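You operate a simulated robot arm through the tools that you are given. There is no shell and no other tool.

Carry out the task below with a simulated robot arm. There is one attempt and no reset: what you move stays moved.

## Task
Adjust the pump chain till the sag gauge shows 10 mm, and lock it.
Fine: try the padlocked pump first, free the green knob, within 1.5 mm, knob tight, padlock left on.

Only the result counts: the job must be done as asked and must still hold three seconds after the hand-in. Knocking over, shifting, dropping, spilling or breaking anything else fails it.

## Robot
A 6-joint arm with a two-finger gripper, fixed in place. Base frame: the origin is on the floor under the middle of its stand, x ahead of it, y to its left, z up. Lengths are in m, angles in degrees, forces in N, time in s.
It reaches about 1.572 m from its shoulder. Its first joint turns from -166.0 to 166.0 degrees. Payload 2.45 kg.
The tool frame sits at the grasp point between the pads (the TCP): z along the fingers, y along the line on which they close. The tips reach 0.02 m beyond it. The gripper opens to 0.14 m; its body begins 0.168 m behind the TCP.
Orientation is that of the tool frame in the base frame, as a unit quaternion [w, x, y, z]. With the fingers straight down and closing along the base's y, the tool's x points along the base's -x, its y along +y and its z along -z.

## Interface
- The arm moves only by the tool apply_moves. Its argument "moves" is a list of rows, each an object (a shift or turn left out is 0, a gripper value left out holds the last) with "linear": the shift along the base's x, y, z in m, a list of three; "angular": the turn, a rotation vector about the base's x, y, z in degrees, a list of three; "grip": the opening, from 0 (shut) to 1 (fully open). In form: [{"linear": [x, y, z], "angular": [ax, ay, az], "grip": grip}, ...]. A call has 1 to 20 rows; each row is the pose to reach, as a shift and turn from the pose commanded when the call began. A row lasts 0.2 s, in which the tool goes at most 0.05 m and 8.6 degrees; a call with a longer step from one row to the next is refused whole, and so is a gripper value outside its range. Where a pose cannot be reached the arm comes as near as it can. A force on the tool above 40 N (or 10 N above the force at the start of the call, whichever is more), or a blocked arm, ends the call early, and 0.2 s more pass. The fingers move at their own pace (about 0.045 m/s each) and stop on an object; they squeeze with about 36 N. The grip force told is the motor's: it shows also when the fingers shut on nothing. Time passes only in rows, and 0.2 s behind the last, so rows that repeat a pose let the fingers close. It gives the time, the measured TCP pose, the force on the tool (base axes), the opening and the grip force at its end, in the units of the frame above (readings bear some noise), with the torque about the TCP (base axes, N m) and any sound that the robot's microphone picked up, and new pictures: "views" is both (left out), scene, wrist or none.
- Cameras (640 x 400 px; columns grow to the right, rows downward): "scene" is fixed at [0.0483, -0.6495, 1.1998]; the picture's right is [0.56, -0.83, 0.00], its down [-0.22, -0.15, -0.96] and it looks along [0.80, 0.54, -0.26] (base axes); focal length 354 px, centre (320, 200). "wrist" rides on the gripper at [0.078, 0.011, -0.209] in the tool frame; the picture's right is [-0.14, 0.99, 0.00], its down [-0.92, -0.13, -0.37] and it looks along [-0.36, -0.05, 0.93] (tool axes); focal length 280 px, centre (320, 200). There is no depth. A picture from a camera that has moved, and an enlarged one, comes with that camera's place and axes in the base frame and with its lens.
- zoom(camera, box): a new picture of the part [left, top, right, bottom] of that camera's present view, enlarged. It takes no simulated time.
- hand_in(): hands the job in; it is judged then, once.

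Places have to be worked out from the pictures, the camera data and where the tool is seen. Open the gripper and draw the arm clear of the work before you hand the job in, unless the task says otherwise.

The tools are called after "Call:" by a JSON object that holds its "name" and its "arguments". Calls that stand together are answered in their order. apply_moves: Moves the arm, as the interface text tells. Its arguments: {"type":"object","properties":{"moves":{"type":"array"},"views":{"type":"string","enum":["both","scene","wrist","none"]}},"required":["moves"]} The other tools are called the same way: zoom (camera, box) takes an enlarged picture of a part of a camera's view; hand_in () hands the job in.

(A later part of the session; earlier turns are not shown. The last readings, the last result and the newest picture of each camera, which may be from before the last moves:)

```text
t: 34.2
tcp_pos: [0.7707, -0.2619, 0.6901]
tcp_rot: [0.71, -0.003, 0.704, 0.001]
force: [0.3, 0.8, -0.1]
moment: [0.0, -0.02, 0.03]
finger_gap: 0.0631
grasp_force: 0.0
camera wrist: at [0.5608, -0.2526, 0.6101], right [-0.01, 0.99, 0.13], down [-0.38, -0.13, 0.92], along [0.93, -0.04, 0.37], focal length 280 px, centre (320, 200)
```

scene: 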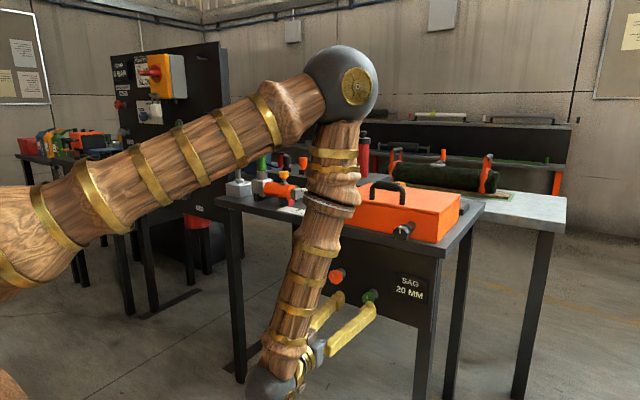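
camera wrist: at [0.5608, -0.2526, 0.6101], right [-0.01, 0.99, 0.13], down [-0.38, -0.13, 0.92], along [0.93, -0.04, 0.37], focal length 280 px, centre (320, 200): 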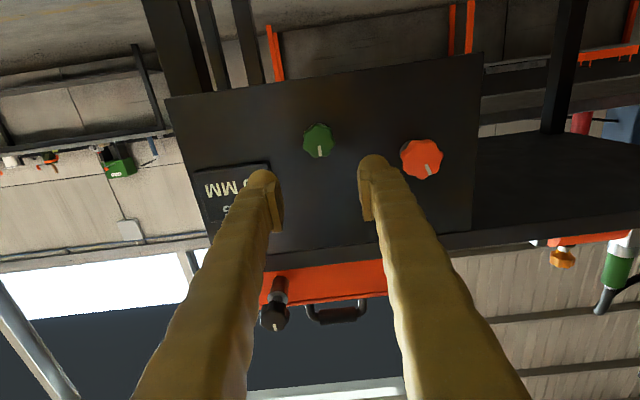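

Green and orange knobs are in view. I'll zoom both cameras to pin down the green knob and its marker.

Call:
{"name": "zoom", "arguments": {"camera": "wrist", "box": [280, 100, 380, 180]}}

Call:
{"name": "zoom", "arguments": {"camera": "scene", "box": [320, 255, 440, 335]}}

Call:
{"name": "zoom", "arguments": {"camera": "wrist", "box": [160, 60, 480, 260]}}

```text
5.00 times, centred on (330, 140) of wrist
camera zoom: at [0.5608, -0.2526, 0.6101], right [-0.01, 0.99, 0.13], down [-0.38, -0.13, 0.92], along [0.93, -0.04, 0.37], focal length 1402 px, centre (270, 500)
```

zoom: 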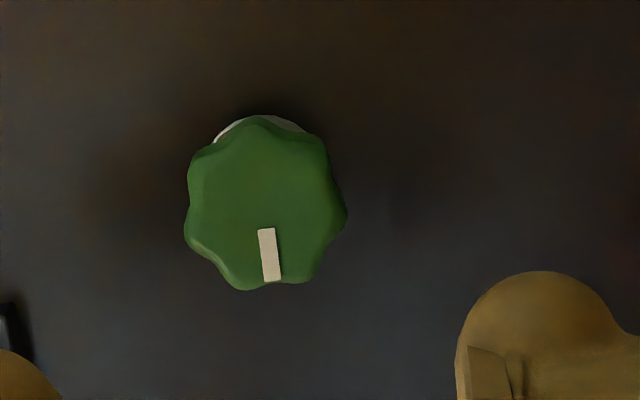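

```text
5.00 times, centred on (380, 295) of scene
camera zoom: at [0.0483, -0.6495, 1.1998], right [0.56, -0.83, 0.0], down [-0.22, -0.15, -0.96], along [0.8, 0.54, -0.26], focal length 1769 px, centre (20, -275)
```

zoom: 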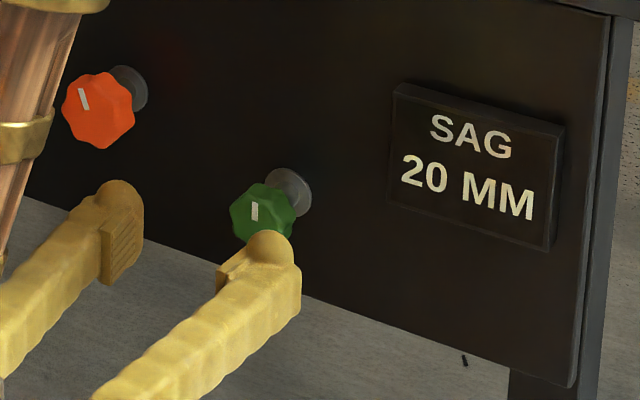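

```text
2.00 times, centred on (320, 160) of wrist
camera zoom: at [0.5608, -0.2526, 0.6101], right [-0.01, 0.99, 0.13], down [-0.38, -0.13, 0.92], along [0.93, -0.04, 0.37], focal length 561 px, centre (320, 280)
```

zoom: 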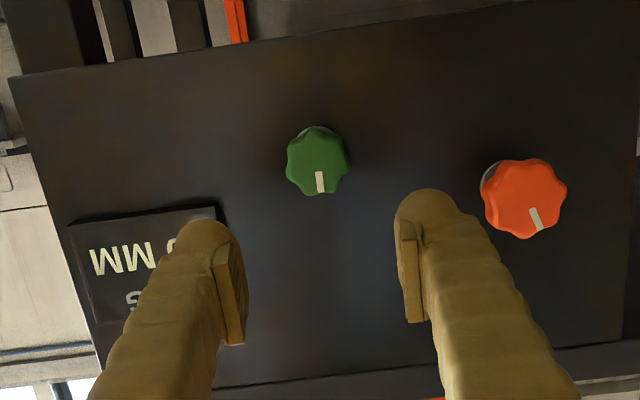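

The green knob's face is at about [0.878, -0.258, 0.665], about 36 mm across, with its axis along x. I'll narrow the opening to 50 mm so the fingers stay clear of the sag sign, line up on the axis, and stop just in front.

Call:
{"name": "apply_moves", "arguments": {"moves": [{"linear": [0.01, 0.002, -0.012], "angular": [0, 0.3, 0], "grip": 0.36}, {"linear": [0.03, 0.004, -0.025], "angular": [0, 0.5, -0.3], "grip": 0.36}, {"linear": [0.05, 0.004, -0.025], "angular": [0, 0.5, -0.3], "grip": 0.36}, {"linear": [0.065, 0.004, -0.025], "angular": [0, 0.5, -0.3], "grip": 0.36}], "views": "both"}}

```text
t: 35.2
tcp_pos: [0.8328, -0.2583, 0.6661]
tcp_rot: [0.707, -0.001, 0.707, 0.0]
force: [-0.2, -0.5, -0.5]
moment: [0.01, -0.01, 0.01]
finger_gap: 0.0503
grasp_force: 0.0
camera wrist: at [0.6227, -0.2462, 0.5875], right [0.0, 0.99, 0.14], down [-0.37, -0.13, 0.92], along [0.93, -0.05, 0.36], focal length 280 px, centre (320, 200)
```

scene: 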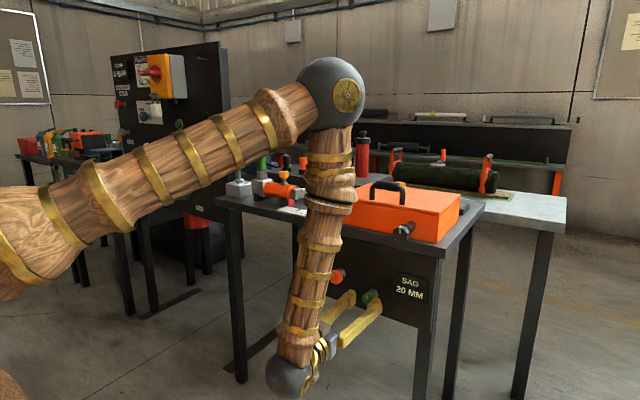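
wrist: 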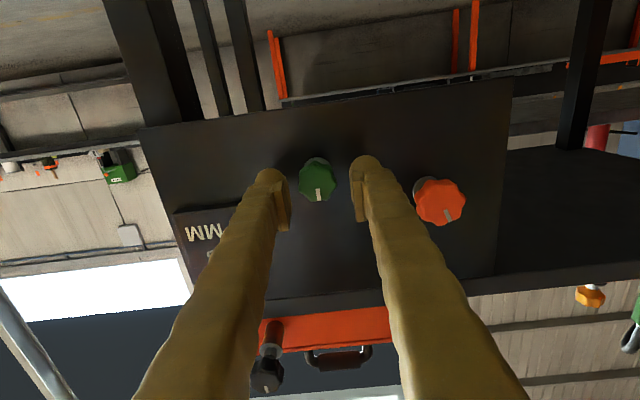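

Nearly centred on the knob; a closer look to fine-tune before moving onto it.

Call:
{"name": "zoom", "arguments": {"camera": "wrist", "box": [250, 140, 390, 230]}}

Call:
{"name": "zoom", "arguments": {"camera": "scene", "box": [320, 265, 420, 335]}}

```text
4.44 times, centred on (320, 185) of wrist
camera zoom: at [0.6227, -0.2462, 0.5875], right [0.0, 0.99, 0.14], down [-0.37, -0.13, 0.92], along [0.93, -0.05, 0.36], focal length 1246 px, centre (320, 267)
```

zoom: 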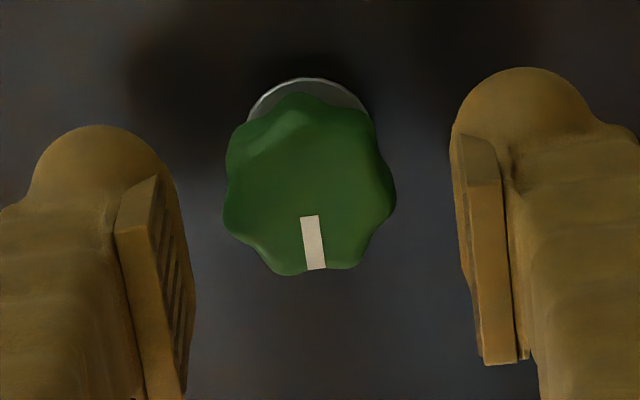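

```text
5.71 times, centred on (370, 300) of scene
camera zoom: at [0.0483, -0.6495, 1.1998], right [0.56, -0.83, 0.0], down [-0.22, -0.15, -0.96], along [0.8, 0.54, -0.26], focal length 2022 px, centre (34, -371)
```

zoom: 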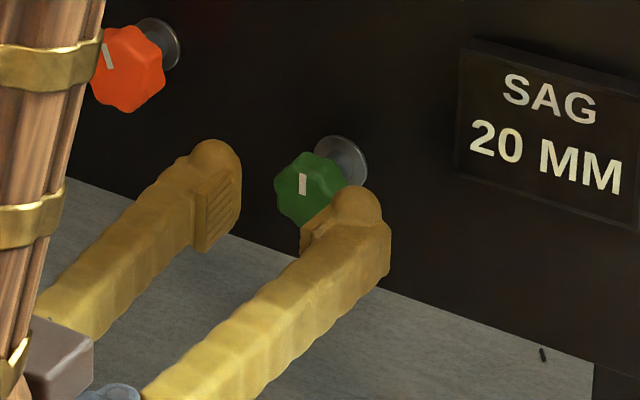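

Triangulation agrees: knob at about [0.875, -0.259, 0.667]. I'll advance so the pads straddle it, then close on it.

Call:
{"name": "apply_moves", "arguments": {"moves": [{"linear": [0.015, -0.001, 0.001], "grip": 0.36}, {"linear": [0.03, -0.001, 0.001], "grip": 0.36}, {"linear": [0.045, -0.001, 0.001], "grip": 0.36}], "views": "both"}}

Call:
{"name": "zoom", "arguments": {"camera": "wrist", "box": [250, 140, 390, 260]}}

Call:
{"name": "zoom", "arguments": {"camera": "scene", "box": [320, 265, 440, 335]}}

```text
t: 36.0
tcp_pos: [0.8801, -0.2581, 0.6676]
tcp_rot: [0.706, -0.002, 0.708, -0.001]
force: [-0.2, 0.0, -0.4]
moment: [0.01, 0.01, 0.0]
finger_gap: 0.0504
grasp_force: 0.0
camera wrist: at [0.6699, -0.2477, 0.5897], right [0.0, 0.99, 0.13], down [-0.37, -0.13, 0.92], along [0.93, -0.05, 0.36], focal length 280 px, centre (320, 200)
```

scene: 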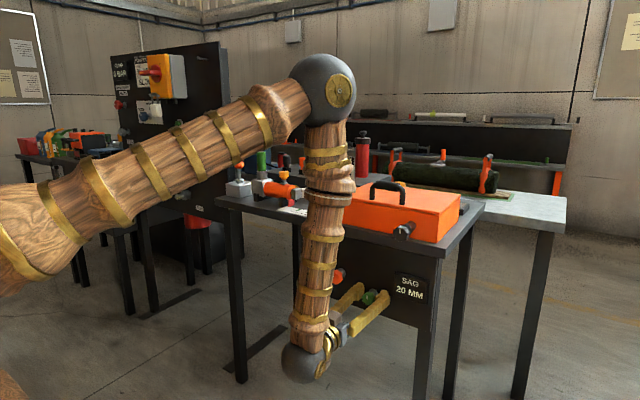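
wrist: 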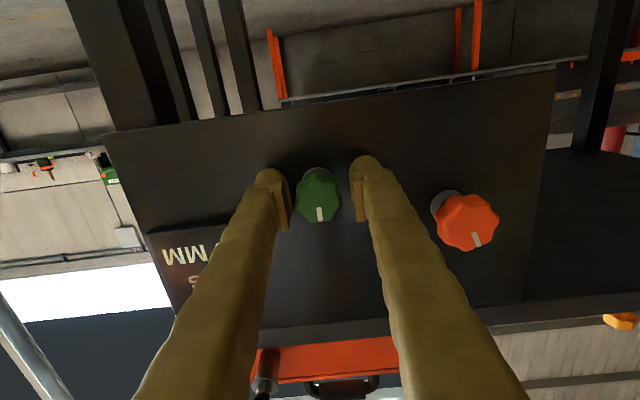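

```text
3.33 times, centred on (320, 200) of wrist
camera zoom: at [0.6699, -0.2477, 0.5897], right [0.0, 0.99, 0.13], down [-0.37, -0.13, 0.92], along [0.93, -0.05, 0.36], focal length 935 px, centre (320, 200)
```

zoom: 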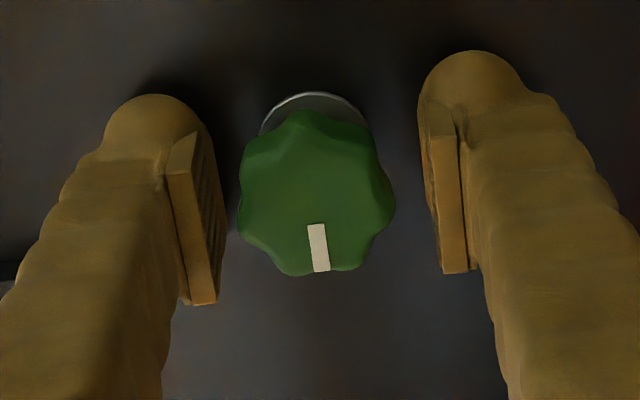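

```text
5.33 times, centred on (380, 300) of scene
camera zoom: at [0.0483, -0.6495, 1.1998], right [0.56, -0.83, 0.0], down [-0.22, -0.15, -0.96], along [0.8, 0.54, -0.26], focal length 1887 px, centre (0, -333)
```

zoom: 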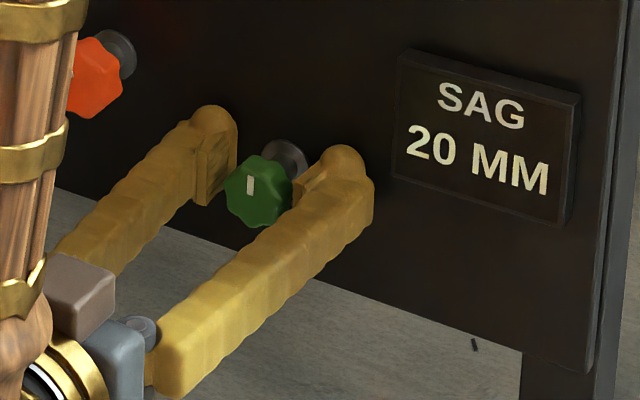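

The pads straddle the knob well. Closing on it now.

Call:
{"name": "apply_moves", "arguments": {"moves": [{"grip": 0.0}, {"grip": 0.0}, {"grip": 0.0}], "views": "both"}}

Call:
{"name": "zoom", "arguments": {"camera": "scene", "box": [320, 265, 440, 335]}}

```text
t: 36.8
tcp_pos: [0.8786, -0.2592, 0.6689]
tcp_rot: [0.707, 0.0, 0.707, -0.001]
force: [7.8, -22.2, -2.8]
moment: [-0.04, 0.0, 0.51]
finger_gap: 0.0313
grasp_force: 39.3
camera wrist: at [0.67, -0.2484, 0.5896], right [0.0, 0.99, 0.13], down [-0.37, -0.12, 0.92], along [0.93, -0.05, 0.36], focal length 280 px, centre (320, 200)
```

scene: 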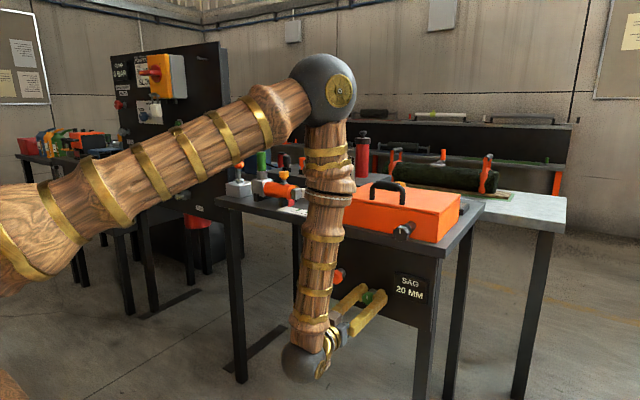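
wrist: 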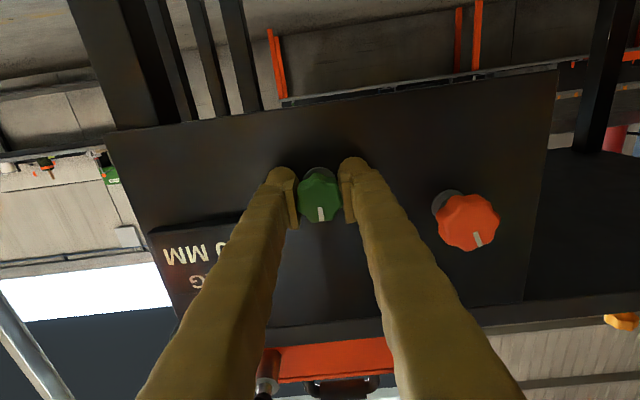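

```text
5.33 times, centred on (380, 300) of scene
camera zoom: at [0.0483, -0.6495, 1.1998], right [0.56, -0.83, 0.0], down [-0.22, -0.15, -0.96], along [0.8, 0.54, -0.26], focal length 1887 px, centre (0, -333)
```

zoom: 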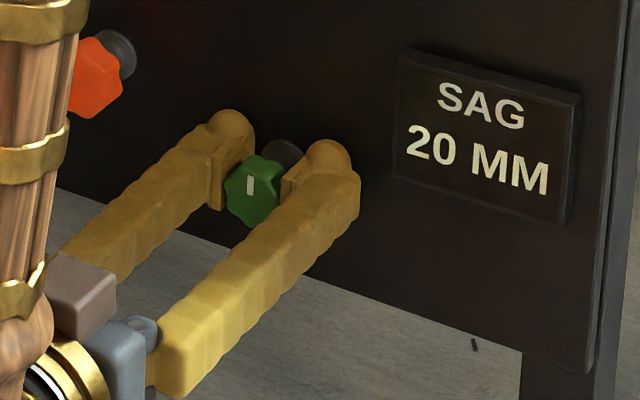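

Gripped, but there's a -22 N side load, meaning I'm slightly off-centre in y. I'll ease the tool toward -y by a millimetre or so.

Call:
{"name": "apply_moves", "arguments": {"moves": [{"linear": [0, -0.0015, 0], "grip": 0.0}, {"linear": [0, -0.0015, 0], "grip": 0.0}], "views": "none"}}

```text
t: 37.4
tcp_pos: [0.8796, -0.2591, 0.668]
tcp_rot: [0.707, -0.001, 0.707, -0.001]
force: [4.0, -12.4, 2.0]
moment: [-0.07, 0.0, 0.27]
finger_gap: 0.0313
grasp_force: 45.3
```

Side load fell to -12 N; another 2 mm should null it.

Call:
{"name": "apply_moves", "arguments": {"moves": [{"linear": [0.0003, -0.0018, 0], "grip": 0.0}, {"linear": [0.0003, -0.0018, 0], "grip": 0.0}], "views": "none"}}

```text
t: 38.2
tcp_pos: [0.8787, -0.2608, 0.6686]
tcp_rot: [0.707, -0.002, 0.707, 0.0]
force: [4.2, 1.7, -2.3]
moment: [0.02, -0.13, -0.19]
finger_gap: 0.0314
grasp_force: 45.2
stopped in row 2: the force on the tool passed its limit at 41 N (the readings are from after the stop); the commanded pose is now the measured one
```

Now centred with negligible side load. I'll turn the knob anticlockwise as seen from the front (negative about x), slowly, watching the torque.

Call:
{"name": "apply_moves", "arguments": {"moves": [{"angular": [-4, 0, 0], "grip": 0.0}, {"angular": [-8, 0, 0], "grip": 0.0}, {"angular": [-12, 0, 0], "grip": 0.0}, {"angular": [-16, 0, 0], "grip": 0.0}, {"angular": [-20, 0, 0], "grip": 0.0}, {"angular": [-24, 0, 0], "grip": 0.0}], "views": "scene"}}

Call:
{"name": "zoom", "arguments": {"camera": "scene", "box": [320, 265, 440, 335]}}

```text
t: 39.6
tcp_pos: [0.879, -0.258, 0.6678]
tcp_rot: [0.691, -0.15, 0.692, -0.147]
force: [-4.7, 34.7, -2.2]
moment: [0.83, 0.0, -0.77]
finger_gap: 0.0312
grasp_force: 44.5
```

scene: 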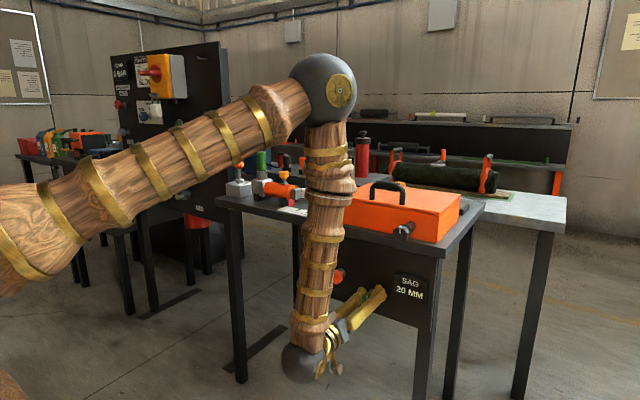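

```text
5.33 times, centred on (380, 300) of scene
camera zoom: at [0.0483, -0.6495, 1.1998], right [0.56, -0.83, 0.0], down [-0.22, -0.15, -0.96], along [0.8, 0.54, -0.26], focal length 1887 px, centre (0, -333)
```

zoom: 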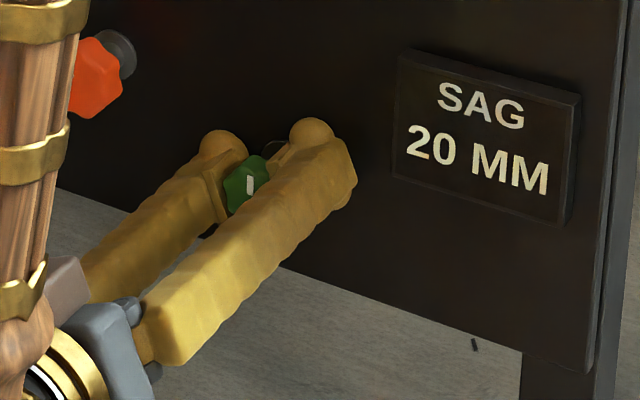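

Torque is 0.8 N·m about the axis; I need to see whether the knob followed. Zooming on its marker.

Call:
{"name": "zoom", "arguments": {"camera": "scene", "box": [350, 285, 390, 310]}}

Call:
{"name": "zoom", "arguments": {"camera": "wrist", "box": [250, 140, 390, 260]}}

```text
16.00 times, centred on (370, 298) of scene
camera zoom: at [0.0483, -0.6495, 1.1998], right [0.56, -0.83, 0.0], down [-0.22, -0.15, -0.96], along [0.8, 0.54, -0.26], focal length 5661 px, centre (-480, -1360)
```

zoom: 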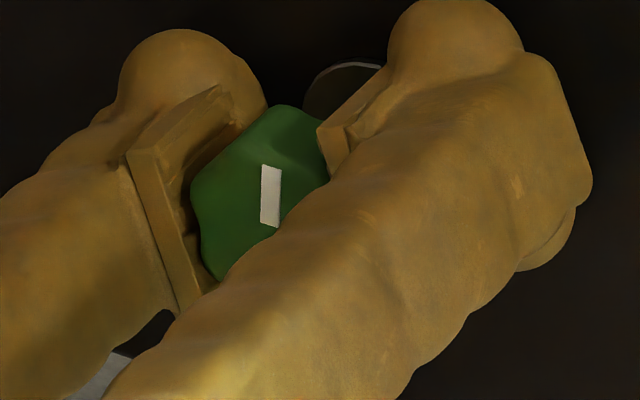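

```text
3.33 times, centred on (320, 200) of wrist
camera zoom: at [0.669, -0.2811, 0.5922], right [-0.01, 0.96, -0.28], down [-0.37, 0.26, 0.89], along [0.93, 0.11, 0.35], focal length 935 px, centre (320, 200)
```

zoom: 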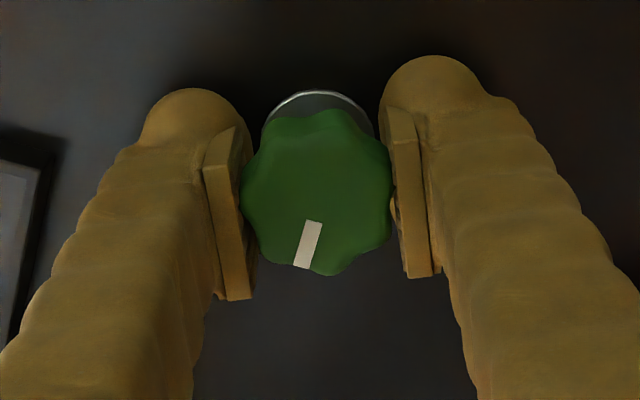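

The marker hasn't moved: the fingers slipped round the knob at about 0.8 N·m, so it's tight in that direction or held. I'll turn back the other way with the same grip and see whether it resists equally.

Call:
{"name": "apply_moves", "arguments": {"moves": [{"angular": [5, 0, 0], "grip": 0.0}, {"angular": [10, 0, 0], "grip": 0.0}, {"angular": [15, 0, 0], "grip": 0.0}, {"angular": [20, 0, 0], "grip": 0.0}, {"angular": [24, 0, 0], "grip": 0.0}], "views": "wrist"}}

Call:
{"name": "zoom", "arguments": {"camera": "wrist", "box": [250, 140, 390, 260]}}

Call:
{"name": "zoom", "arguments": {"camera": "scene", "box": [350, 285, 390, 310]}}

```text
t: 40.1
tcp_pos: [0.8799, -0.2585, 0.6687]
tcp_rot: [0.698, -0.109, 0.699, -0.109]
force: [-0.3, 3.4, 1.6]
moment: [0.0, -0.05, -0.16]
finger_gap: 0.0314
grasp_force: 44.4
stopped in row 2: the force on the tool passed its limit at 46 N (the readings are from after the stop); the commanded pose is now the measured one
camera wrist: at [0.669, -0.2727, 0.5902], right [-0.01, 0.99, -0.17], down [-0.37, 0.16, 0.92], along [0.93, 0.07, 0.36], focal length 280 px, centre (320, 200)
```

wrist: 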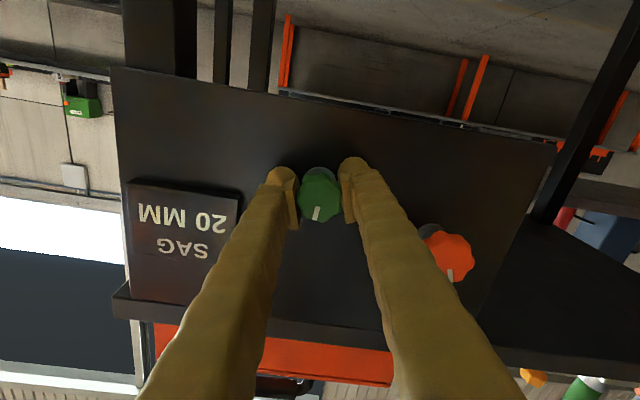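

```text
3.33 times, centred on (320, 200) of wrist
camera zoom: at [0.669, -0.2727, 0.5902], right [-0.01, 0.99, -0.17], down [-0.37, 0.16, 0.92], along [0.93, 0.07, 0.36], focal length 935 px, centre (320, 200)
```

zoom: 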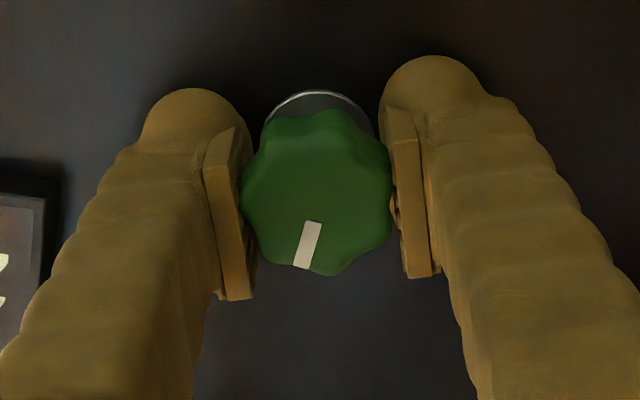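

```text
16.00 times, centred on (370, 298) of scene
camera zoom: at [0.0483, -0.6495, 1.1998], right [0.56, -0.83, 0.0], down [-0.22, -0.15, -0.96], along [0.8, 0.54, -0.26], focal length 5661 px, centre (-480, -1360)
```

zoom: 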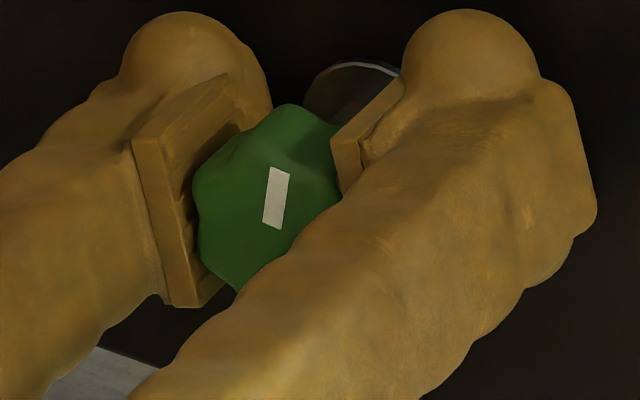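

The knob moved slightly with the gripper this way. I'll open the fingers to take off the load and measure the marker angle cleanly.

Call:
{"name": "apply_moves", "arguments": {"moves": [{"grip": 0.36}, {"grip": 0.36}, {"grip": 0.36}], "views": "wrist"}}

Call:
{"name": "zoom", "arguments": {"camera": "wrist", "box": [250, 140, 390, 260]}}

Call:
{"name": "zoom", "arguments": {"camera": "scene", "box": [350, 285, 390, 310]}}

```text
t: 40.9
tcp_pos: [0.8797, -0.2601, 0.6677]
tcp_rot: [0.698, -0.111, 0.699, -0.107]
force: [-0.6, 0.3, -0.2]
moment: [-0.01, -0.03, -0.03]
finger_gap: 0.0504
grasp_force: 0.0
camera wrist: at [0.6691, -0.2728, 0.5901], right [0.0, 0.99, -0.17], down [-0.37, 0.16, 0.92], along [0.93, 0.07, 0.36], focal length 280 px, centre (320, 200)
```

wrist: 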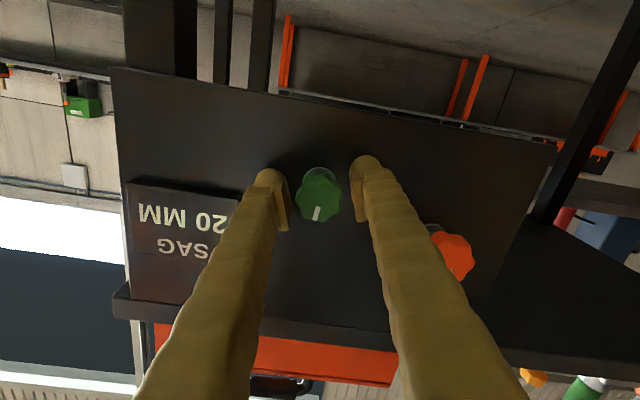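

```text
3.33 times, centred on (320, 200) of wrist
camera zoom: at [0.6691, -0.2728, 0.5901], right [0.0, 0.99, -0.17], down [-0.37, 0.16, 0.92], along [0.93, 0.07, 0.36], focal length 935 px, centre (320, 200)
```

zoom: 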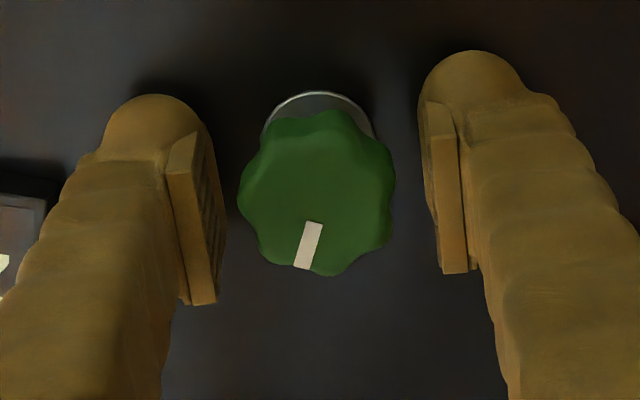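

```text
16.00 times, centred on (370, 298) of scene
camera zoom: at [0.0483, -0.6495, 1.1998], right [0.56, -0.83, 0.0], down [-0.22, -0.15, -0.96], along [0.8, 0.54, -0.26], focal length 5661 px, centre (-480, -1360)
```

zoom: 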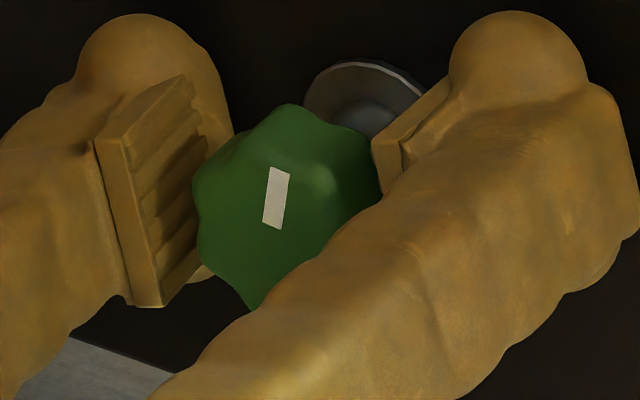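

With the fingers open: the marker was exactly up (0°) before and after the anticlockwise try, and is now about 5° clockwise, so the knob follows clockwise and is hard-stopped anticlockwise. I'll re-centre, re-grip and try clockwise a bit further to check the torque.

Call:
{"name": "apply_moves", "arguments": {"moves": [{"linear": [0, -0.0008, 0.0002], "grip": 0.0}, {"linear": [0, -0.0008, 0.0002], "grip": 0.0}, {"linear": [0, -0.0008, 0.0002], "grip": 0.0}], "views": "none"}}

```text
t: 41.7
tcp_pos: [0.8784, -0.2585, 0.6683]
tcp_rot: [0.698, -0.111, 0.7, -0.105]
force: [5.9, 17.0, -6.4]
moment: [0.1, -0.17, -0.47]
finger_gap: 0.0315
grasp_force: 39.7
```

An 18 N push along the closing line: I'll shift 2 mm the other way to null it, then turn clockwise in small steps.

Call:
{"name": "apply_moves", "arguments": {"moves": [{"linear": [0, 0.001, -0.0003], "grip": 0.0}, {"linear": [0, 0.0018, -0.0006], "grip": 0.0}, {"linear": [0, 0.0018, -0.0006], "grip": 0.0}], "views": "none"}}

Call:
{"name": "apply_moves", "arguments": {"moves": [{"angular": [3, 0, 0], "grip": 0.0}, {"angular": [6, 0, 0], "grip": 0.0}, {"angular": [9, 0, 0], "grip": 0.0}, {"angular": [12, 0, 0], "grip": 0.0}], "views": "wrist"}}

Call:
{"name": "zoom", "arguments": {"camera": "wrist", "box": [250, 140, 390, 260]}}

```text
t: 42.5
tcp_pos: [0.8792, -0.2577, 0.6679]
tcp_rot: [0.698, -0.11, 0.699, -0.107]
force: [19.0, 5.3, -2.9]
moment: [0.01, -0.11, -0.2]
finger_gap: 0.0311
grasp_force: 44.6
```

```text
t: 43.5
tcp_pos: [0.8786, -0.2593, 0.6679]
tcp_rot: [0.706, -0.035, 0.707, -0.034]
force: [2.3, -23.3, 8.5]
moment: [-0.09, -0.36, 0.39]
finger_gap: 0.0311
grasp_force: 45.1
camera wrist: at [0.6688, -0.2563, 0.5894], right [0.0, 1.0, 0.04], down [-0.37, -0.04, 0.93], along [0.93, -0.01, 0.37], focal length 280 px, centre (320, 200)
```

wrist: 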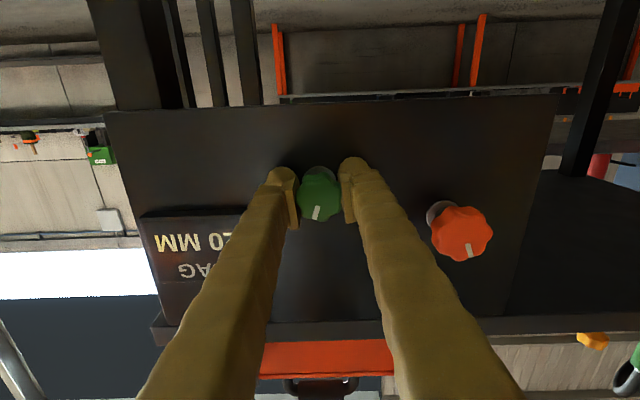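

```text
3.33 times, centred on (320, 200) of wrist
camera zoom: at [0.6688, -0.2563, 0.5894], right [0.0, 1.0, 0.04], down [-0.37, -0.04, 0.93], along [0.93, -0.01, 0.37], focal length 935 px, centre (320, 200)
```

zoom: 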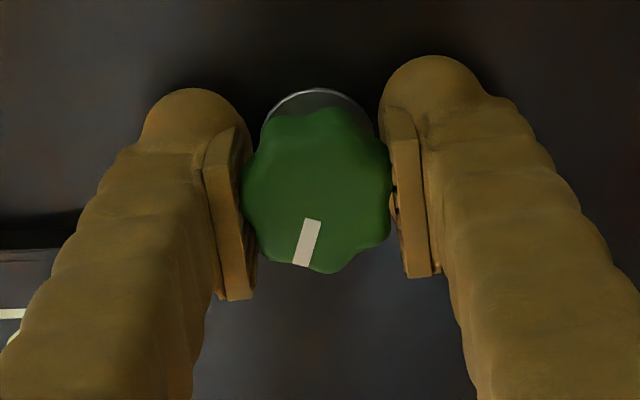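

It follows clockwise with almost no torque (marker now about 19° clockwise). I'll trim the side load and keep turning clockwise, watching torque, gauge and sound.

Call:
{"name": "apply_moves", "arguments": {"moves": [{"linear": [0, -0.001, 0], "angular": [2, 0, 0], "grip": 0.0}, {"linear": [0, -0.002, 0.0003], "angular": [6, 0, 0], "grip": 0.0}, {"linear": [0, -0.002, 0.0003], "angular": [10, 0, 0], "grip": 0.0}, {"linear": [0, -0.002, 0.0003], "angular": [14, 0, 0], "grip": 0.0}, {"linear": [0, -0.002, 0.0003], "angular": [18, 0, 0], "grip": 0.0}, {"linear": [0, -0.002, 0.0003], "angular": [22, 0, 0], "grip": 0.0}], "views": "wrist"}}

Call:
{"name": "zoom", "arguments": {"camera": "wrist", "box": [250, 140, 390, 260]}}

Call:
{"name": "zoom", "arguments": {"camera": "scene", "box": [340, 265, 440, 325]}}

```text
t: 44.9
tcp_pos: [0.8792, -0.2602, 0.6686]
tcp_rot: [0.7, 0.098, 0.7, 0.103]
force: [-25.2, -11.7, 23.8]
moment: [-0.02, 0.53, 0.17]
finger_gap: 0.031
grasp_force: 45.1
camera wrist: at [0.6692, -0.2286, 0.5954], right [0.0, 0.91, 0.41], down [-0.37, -0.38, 0.85], along [0.93, -0.15, 0.34], focal length 280 px, centre (320, 200)
```

wrist: 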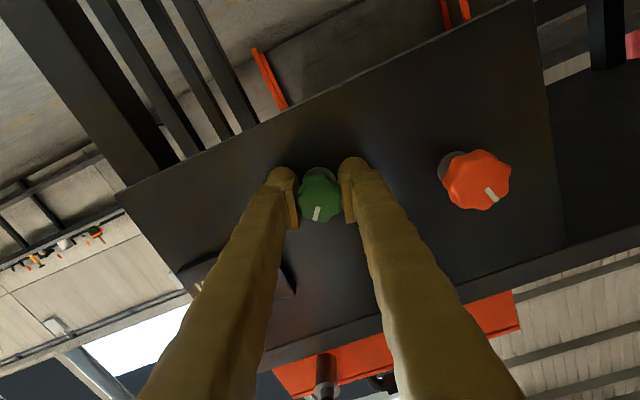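

```text
3.33 times, centred on (320, 200) of wrist
camera zoom: at [0.6692, -0.2286, 0.5954], right [0.0, 0.91, 0.41], down [-0.37, -0.38, 0.85], along [0.93, -0.15, 0.34], focal length 935 px, centre (320, 200)
```

zoom: 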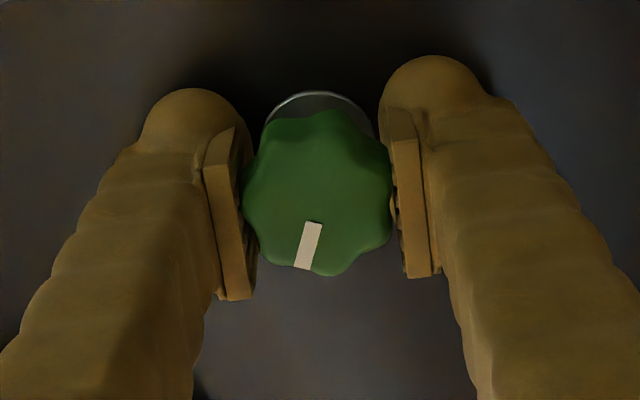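

```text
6.40 times, centred on (390, 295) of scene
camera zoom: at [0.0483, -0.6495, 1.1998], right [0.56, -0.83, 0.0], down [-0.22, -0.15, -0.96], along [0.8, 0.54, -0.26], focal length 2264 px, centre (-128, -408)
```

zoom: 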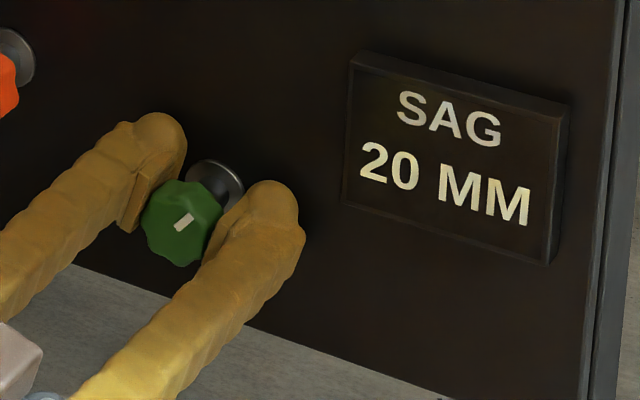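

The knob is now about 41° clockwise, still turning freely, and the gauge still shows 20 mm. The view suggests the knob axis is about 3–4 mm higher than my grip, so I'll open, roll back to about -70° for a longer stroke, and re-centre at z≈0.6715.

Call:
{"name": "apply_moves", "arguments": {"moves": [{"grip": 0.36}, {"grip": 0.36}, {"linear": [0, 0.0005, 0.002], "angular": [-8, 0, 0], "grip": 0.36}, {"linear": [0, 0.0005, 0.003], "angular": [-16, 0, 0], "grip": 0.36}, {"linear": [0, 0.0005, 0.003], "angular": [-24, 0, 0], "grip": 0.36}, {"linear": [0, 0.0005, 0.003], "angular": [-32, 0, 0], "grip": 0.36}, {"linear": [0, 0.0005, 0.003], "angular": [-40, 0, 0], "grip": 0.36}, {"linear": [0, 0.0005, 0.003], "angular": [-48, 0, 0], "grip": 0.36}, {"linear": [0, 0.0005, 0.003], "angular": [-56, 0, 0], "grip": 0.36}, {"linear": [0, 0.0005, 0.003], "angular": [-64, 0, 0], "grip": 0.36}, {"linear": [0, 0.0005, 0.003], "angular": [-72, 0, 0], "grip": 0.36}, {"linear": [0, 0.0005, 0.003], "angular": [-80, 0, 0], "grip": 0.36}, {"linear": [0, 0.0005, 0.003], "angular": [-87, 0, 0], "grip": 0.36}], "views": "both"}}

Call:
{"name": "zoom", "arguments": {"camera": "wrist", "box": [250, 140, 390, 260]}}

Call:
{"name": "zoom", "arguments": {"camera": "scene", "box": [340, 265, 440, 325]}}

```text
t: 47.7
tcp_pos: [0.8791, -0.2597, 0.6706]
tcp_rot: [0.575, -0.41, 0.578, -0.409]
force: [0.0, 0.8, -0.1]
moment: [0.01, 0.0, 0.0]
finger_gap: 0.0505
grasp_force: 0.0
camera wrist: at [0.6699, -0.3293, 0.6353], right [0.0, 0.46, -0.89], down [-0.37, 0.83, 0.43], along [0.93, 0.33, 0.16], focal length 280 px, centre (320, 200)
```

scene: 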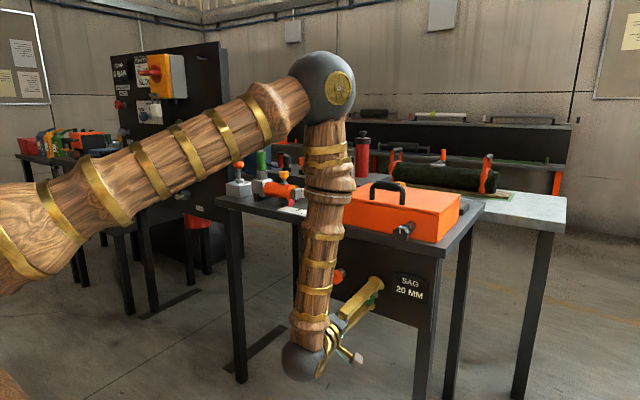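
wrist: 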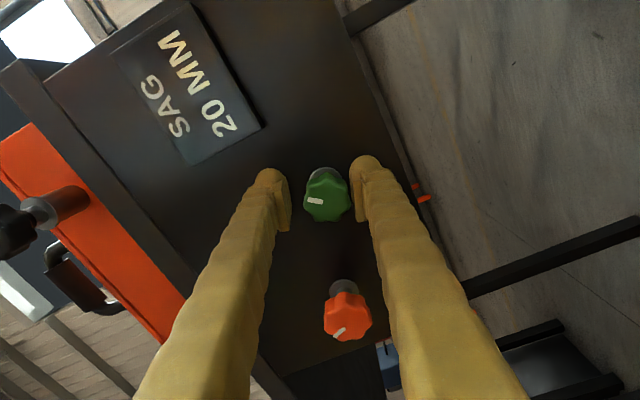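

```text
3.33 times, centred on (320, 200) of wrist
camera zoom: at [0.6699, -0.3293, 0.6353], right [0.0, 0.46, -0.89], down [-0.37, 0.83, 0.43], along [0.93, 0.33, 0.16], focal length 935 px, centre (320, 200)
```

zoom: 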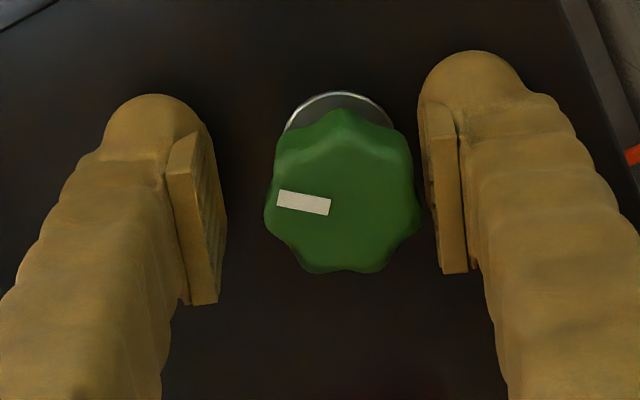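

```text
6.40 times, centred on (390, 295) of scene
camera zoom: at [0.0483, -0.6495, 1.1998], right [0.56, -0.83, 0.0], down [-0.22, -0.15, -0.96], along [0.8, 0.54, -0.26], focal length 2264 px, centre (-128, -408)
```

zoom: 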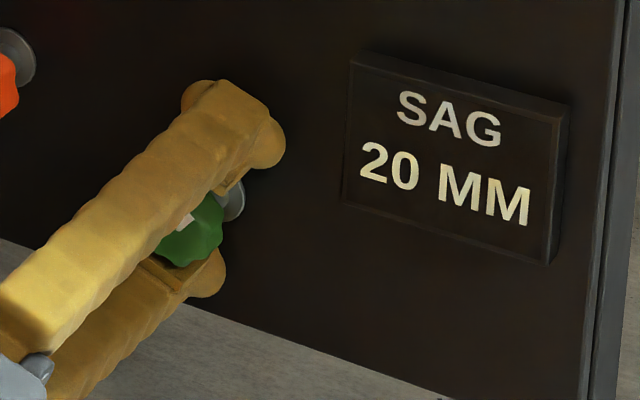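

At this roll the knob sits about 4.7 mm off along the closing line, which puts its axis at about y=-0.261, z=0.6655. I'll shift to that and close.

Call:
{"name": "apply_moves", "arguments": {"moves": [{"linear": [0, -0.001, -0.003], "grip": 0.36}, {"linear": [0, -0.001, -0.005], "grip": 0.36}, {"linear": [0, -0.001, -0.005], "grip": 0}, {"linear": [0, -0.001, -0.005], "grip": 0}, {"linear": [0, -0.001, -0.005], "grip": 0}], "views": "none"}}

```text
t: 48.9
tcp_pos: [0.8788, -0.2608, 0.6645]
tcp_rot: [0.575, -0.411, 0.579, -0.406]
force: [5.7, 10.7, -30.2]
moment: [0.01, -0.8, -0.24]
finger_gap: 0.0312
grasp_force: 39.4
```

A 32 N push along the closing line remains, so I'll ease toward it in small steps until it's nulled.

Call:
{"name": "apply_moves", "arguments": {"moves": [{"linear": [0, 0.0005, -0.001], "grip": 0}, {"linear": [0, 0.0009, -0.0025], "grip": 0}, {"linear": [0, 0.0009, -0.0025], "grip": 0}], "views": "none"}}

```text
t: 49.7
tcp_pos: [0.8792, -0.2607, 0.6641]
tcp_rot: [0.575, -0.409, 0.578, -0.409]
force: [-32.9, -4.0, 11.1]
moment: [-0.02, 0.04, 0.03]
finger_gap: 0.0312
grasp_force: 45.0
```

Closing-line load is nearly nulled. I'll start the clockwise stroke with a slight x relief.

Call:
{"name": "apply_moves", "arguments": {"moves": [{"linear": [-0.001, 0, 0.0008], "angular": [2, 0, 0], "grip": 0}, {"linear": [-0.002, 0, 0.0008], "angular": [5, 0, 0], "grip": 0}, {"linear": [-0.002, 0, 0.0008], "angular": [10, 0, 0], "grip": 0}, {"linear": [-0.002, 0, 0.0008], "angular": [15, 0, 0], "grip": 0}, {"linear": [-0.002, 0, 0.0008], "angular": [20, 0, 0], "grip": 0}, {"linear": [-0.002, 0, 0.0008], "angular": [25, 0, 0], "grip": 0}, {"linear": [-0.002, 0, 0.0008], "angular": [30, 0, 0], "grip": 0}, {"linear": [-0.002, 0, 0.0008], "angular": [35, 0, 0], "grip": 0}, {"linear": [-0.002, 0, 0.0008], "angular": [40, 0, 0], "grip": 0}], "views": "wrist"}}

Call:
{"name": "zoom", "arguments": {"camera": "wrist", "box": [250, 140, 390, 260]}}

Call:
{"name": "zoom", "arguments": {"camera": "scene", "box": [340, 265, 440, 325]}}

```text
t: 51.8
tcp_pos: [0.8783, -0.2595, 0.6642]
tcp_rot: [0.682, -0.189, 0.682, -0.186]
force: [-2.7, 0.1, 5.0]
moment: [0.01, 0.04, -0.11]
finger_gap: 0.0307
grasp_force: 45.1
stopped in row 9: the force on the tool passed its limit at 45 N (the readings are from after the stop); the commanded pose is now the measured one
camera wrist: at [0.6683, -0.2906, 0.592], right [0.0, 0.92, -0.39], down [-0.37, 0.36, 0.86], along [0.93, 0.15, 0.34], focal length 280 px, centre (320, 200)
```

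wrist: 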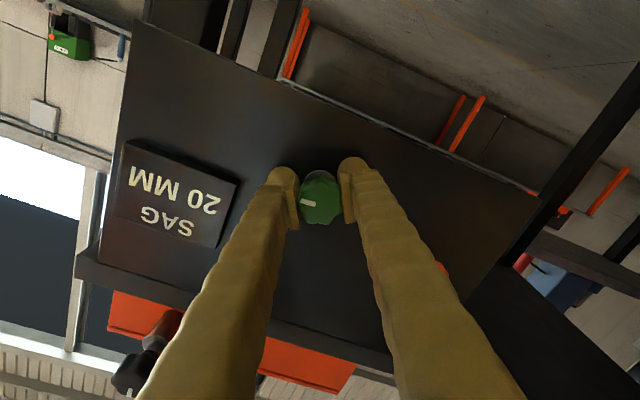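

```text
3.33 times, centred on (320, 200) of wrist
camera zoom: at [0.6683, -0.2906, 0.592], right [0.0, 0.92, -0.39], down [-0.37, 0.36, 0.86], along [0.93, 0.15, 0.34], focal length 935 px, centre (320, 200)
```

zoom: 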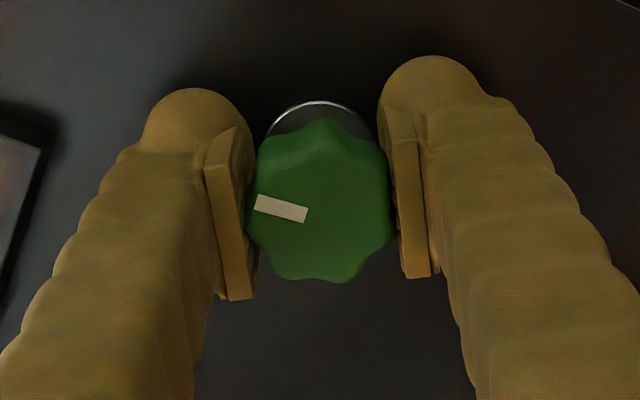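

```text
6.40 times, centred on (390, 295) of scene
camera zoom: at [0.0483, -0.6495, 1.1998], right [0.56, -0.83, 0.0], down [-0.22, -0.15, -0.96], along [0.8, 0.54, -0.26], focal length 2264 px, centre (-128, -408)
```

zoom: 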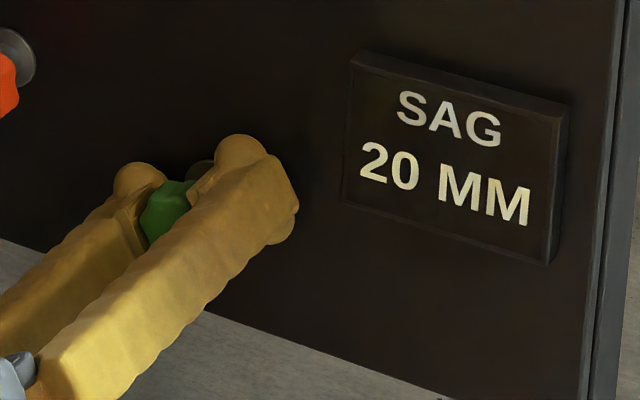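

The knob is now about 82° clockwise and still turns freely with the gauge steady. The load reset at the stop, so I'll continue the clockwise stroke.

Call:
{"name": "apply_moves", "arguments": {"moves": [{"angular": [5, 0, 0], "grip": 0}, {"angular": [10, 0, 0], "grip": 0}, {"angular": [15, 0, 0], "grip": 0}, {"angular": [20, 0, 0], "grip": 0}, {"angular": [25, 0, 0], "grip": 0}, {"angular": [30, 0, 0], "grip": 0}, {"angular": [35, 0, 0], "grip": 0}, {"angular": [40, 0, 0], "grip": 0}, {"angular": [45, 0, 0], "grip": 0}, {"angular": [50, 0, 0], "grip": 0}], "views": "wrist"}}

Call:
{"name": "zoom", "arguments": {"camera": "wrist", "box": [250, 140, 390, 260]}}

Call:
{"name": "zoom", "arguments": {"camera": "scene", "box": [340, 265, 440, 325]}}

```text
t: 54.0
tcp_pos: [0.8772, -0.26, 0.6661]
tcp_rot: [0.698, 0.116, 0.696, 0.12]
force: [11.7, 8.4, -0.4]
moment: [-0.52, -0.02, -0.22]
finger_gap: 0.0315
grasp_force: 44.9
camera wrist: at [0.6685, -0.2243, 0.5947], right [0.0, 0.89, 0.46], down [-0.37, -0.43, 0.83], along [0.93, -0.17, 0.33], focal length 280 px, centre (320, 200)
```

wrist: 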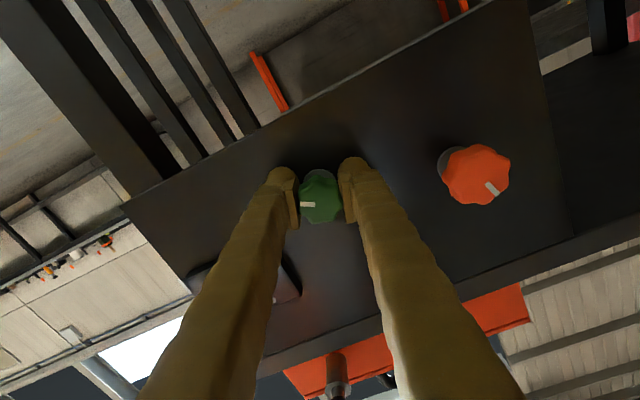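

```text
3.33 times, centred on (320, 200) of wrist
camera zoom: at [0.6685, -0.2243, 0.5947], right [0.0, 0.89, 0.46], down [-0.37, -0.43, 0.83], along [0.93, -0.17, 0.33], focal length 935 px, centre (320, 200)
```

zoom: 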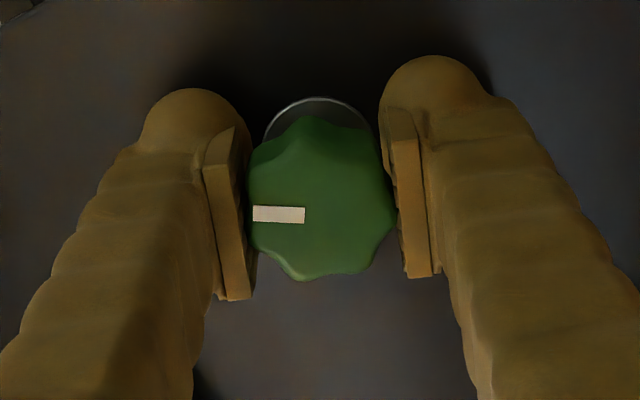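

```text
6.40 times, centred on (390, 295) of scene
camera zoom: at [0.0483, -0.6495, 1.1998], right [0.56, -0.83, 0.0], down [-0.22, -0.15, -0.96], along [0.8, 0.54, -0.26], focal length 2264 px, centre (-128, -408)
```

zoom: 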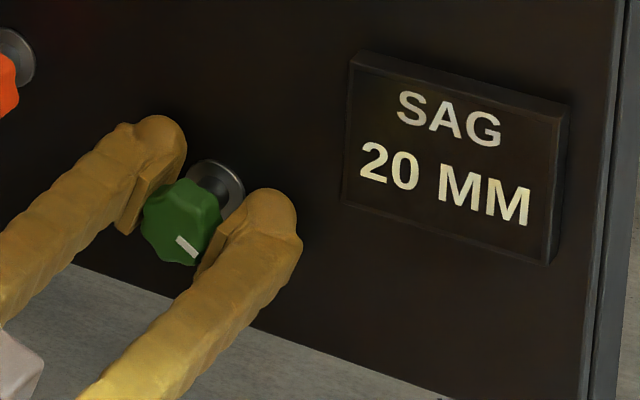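

The knob stopped at about 120° clockwise (the grip slipped at 0.5 N·m), so its travel is 0–120° and it started at the end opposite, which should mean it is now free. I'll release, back off, level the roll and go look at the black knob on the chain case.

Call:
{"name": "apply_moves", "arguments": {"moves": [{"grip": 0.4}, {"grip": 0.4}, {"linear": [-0.03, 0, 0], "grip": 0.4}, {"linear": [-0.07, 0, 0], "angular": [-5, 0, 0], "grip": 0.4}, {"linear": [-0.11, 0, 0], "angular": [-12, 0, 0], "grip": 0.4}, {"linear": [-0.11, -0.02, 0.04], "angular": [-19.3, 0, 0], "grip": 0.4}, {"linear": [-0.11, -0.04, 0.08], "angular": [-19.3, 0, 0], "grip": 0.4}, {"linear": [-0.11, -0.06, 0.12], "angular": [-19.3, 0, 0], "grip": 0.4}, {"linear": [-0.11, -0.08, 0.16], "angular": [-19.3, 0, 0], "grip": 0.4}, {"linear": [-0.11, -0.09, 0.2], "angular": [-19.3, 0, 0], "grip": 0.4}], "views": "both"}}

Call:
{"name": "zoom", "arguments": {"camera": "scene", "box": [320, 200, 480, 320]}}

```text
t: 56.2
tcp_pos: [0.766, -0.3495, 0.862]
tcp_rot: [0.707, -0.003, 0.707, 0.001]
force: [0.6, -0.2, 0.5]
moment: [0.01, 0.01, -0.01]
finger_gap: 0.0558
grasp_force: 0.1
camera wrist: at [0.5563, -0.3388, 0.7839], right [0.0, 0.99, 0.14], down [-0.37, -0.13, 0.92], along [0.93, -0.05, 0.36], focal length 280 px, centre (320, 200)
```

scene: 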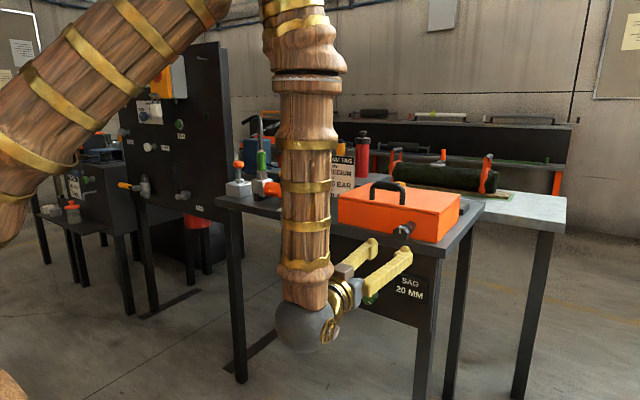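
wrist: 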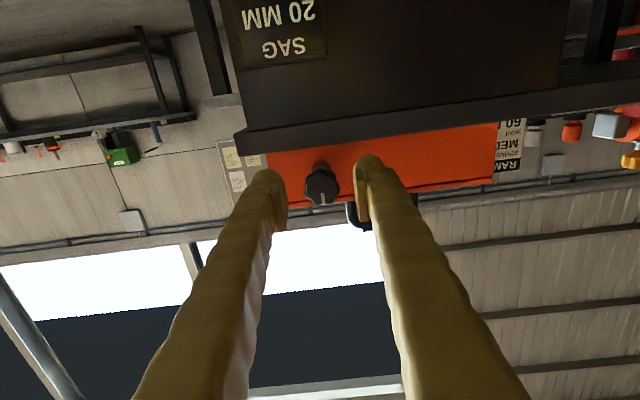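

```text
3.33 times, centred on (400, 260) of scene
camera zoom: at [0.0483, -0.6495, 1.1998], right [0.56, -0.83, 0.0], down [-0.22, -0.15, -0.96], along [0.8, 0.54, -0.26], focal length 1179 px, centre (53, 0)
```

zoom: 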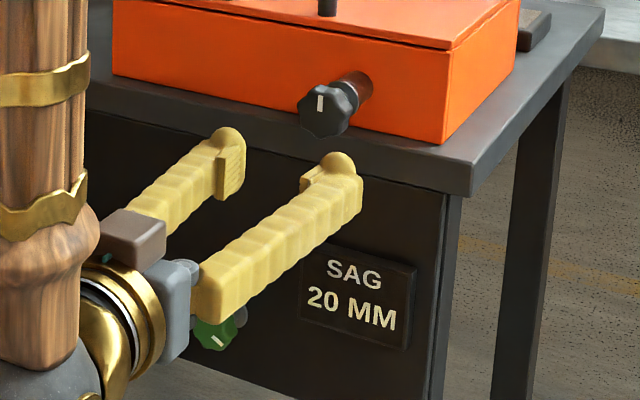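

Black knob triangulates to about [0.862, -0.351, 0.885]. I'll zoom in to check its clearance from the bench's front edge and its marker.

Call:
{"name": "zoom", "arguments": {"camera": "wrist", "box": [240, 110, 400, 230]}}

Call:
{"name": "zoom", "arguments": {"camera": "scene", "box": [370, 200, 450, 260]}}

```text
3.33 times, centred on (320, 170) of wrist
camera zoom: at [0.5563, -0.3388, 0.7839], right [0.0, 0.99, 0.14], down [-0.37, -0.13, 0.92], along [0.93, -0.05, 0.36], focal length 935 px, centre (320, 300)
```

zoom: 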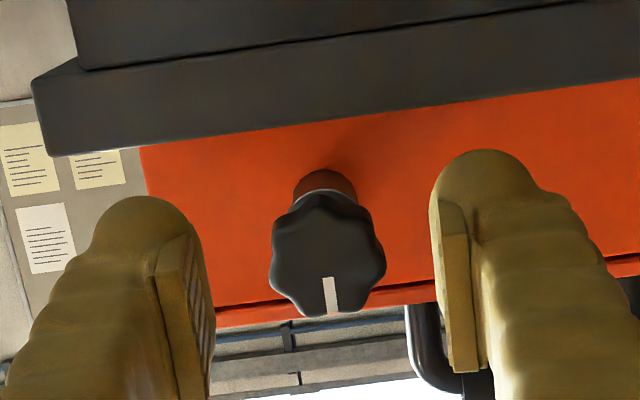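

```text
6.67 times, centred on (410, 230) of scene
camera zoom: at [0.0483, -0.6495, 1.1998], right [0.56, -0.83, 0.0], down [-0.22, -0.15, -0.96], along [0.8, 0.54, -0.26], focal length 2359 px, centre (-280, 0)
```

zoom: 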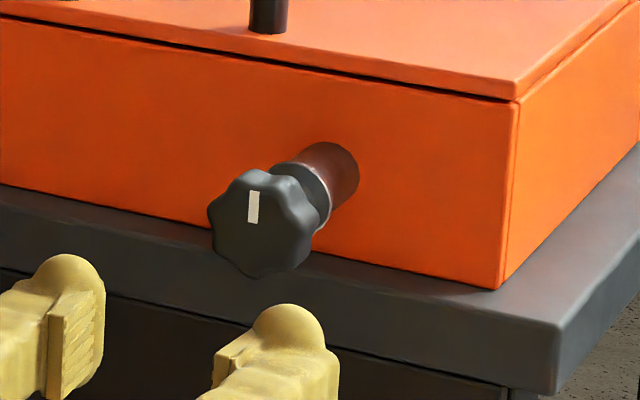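

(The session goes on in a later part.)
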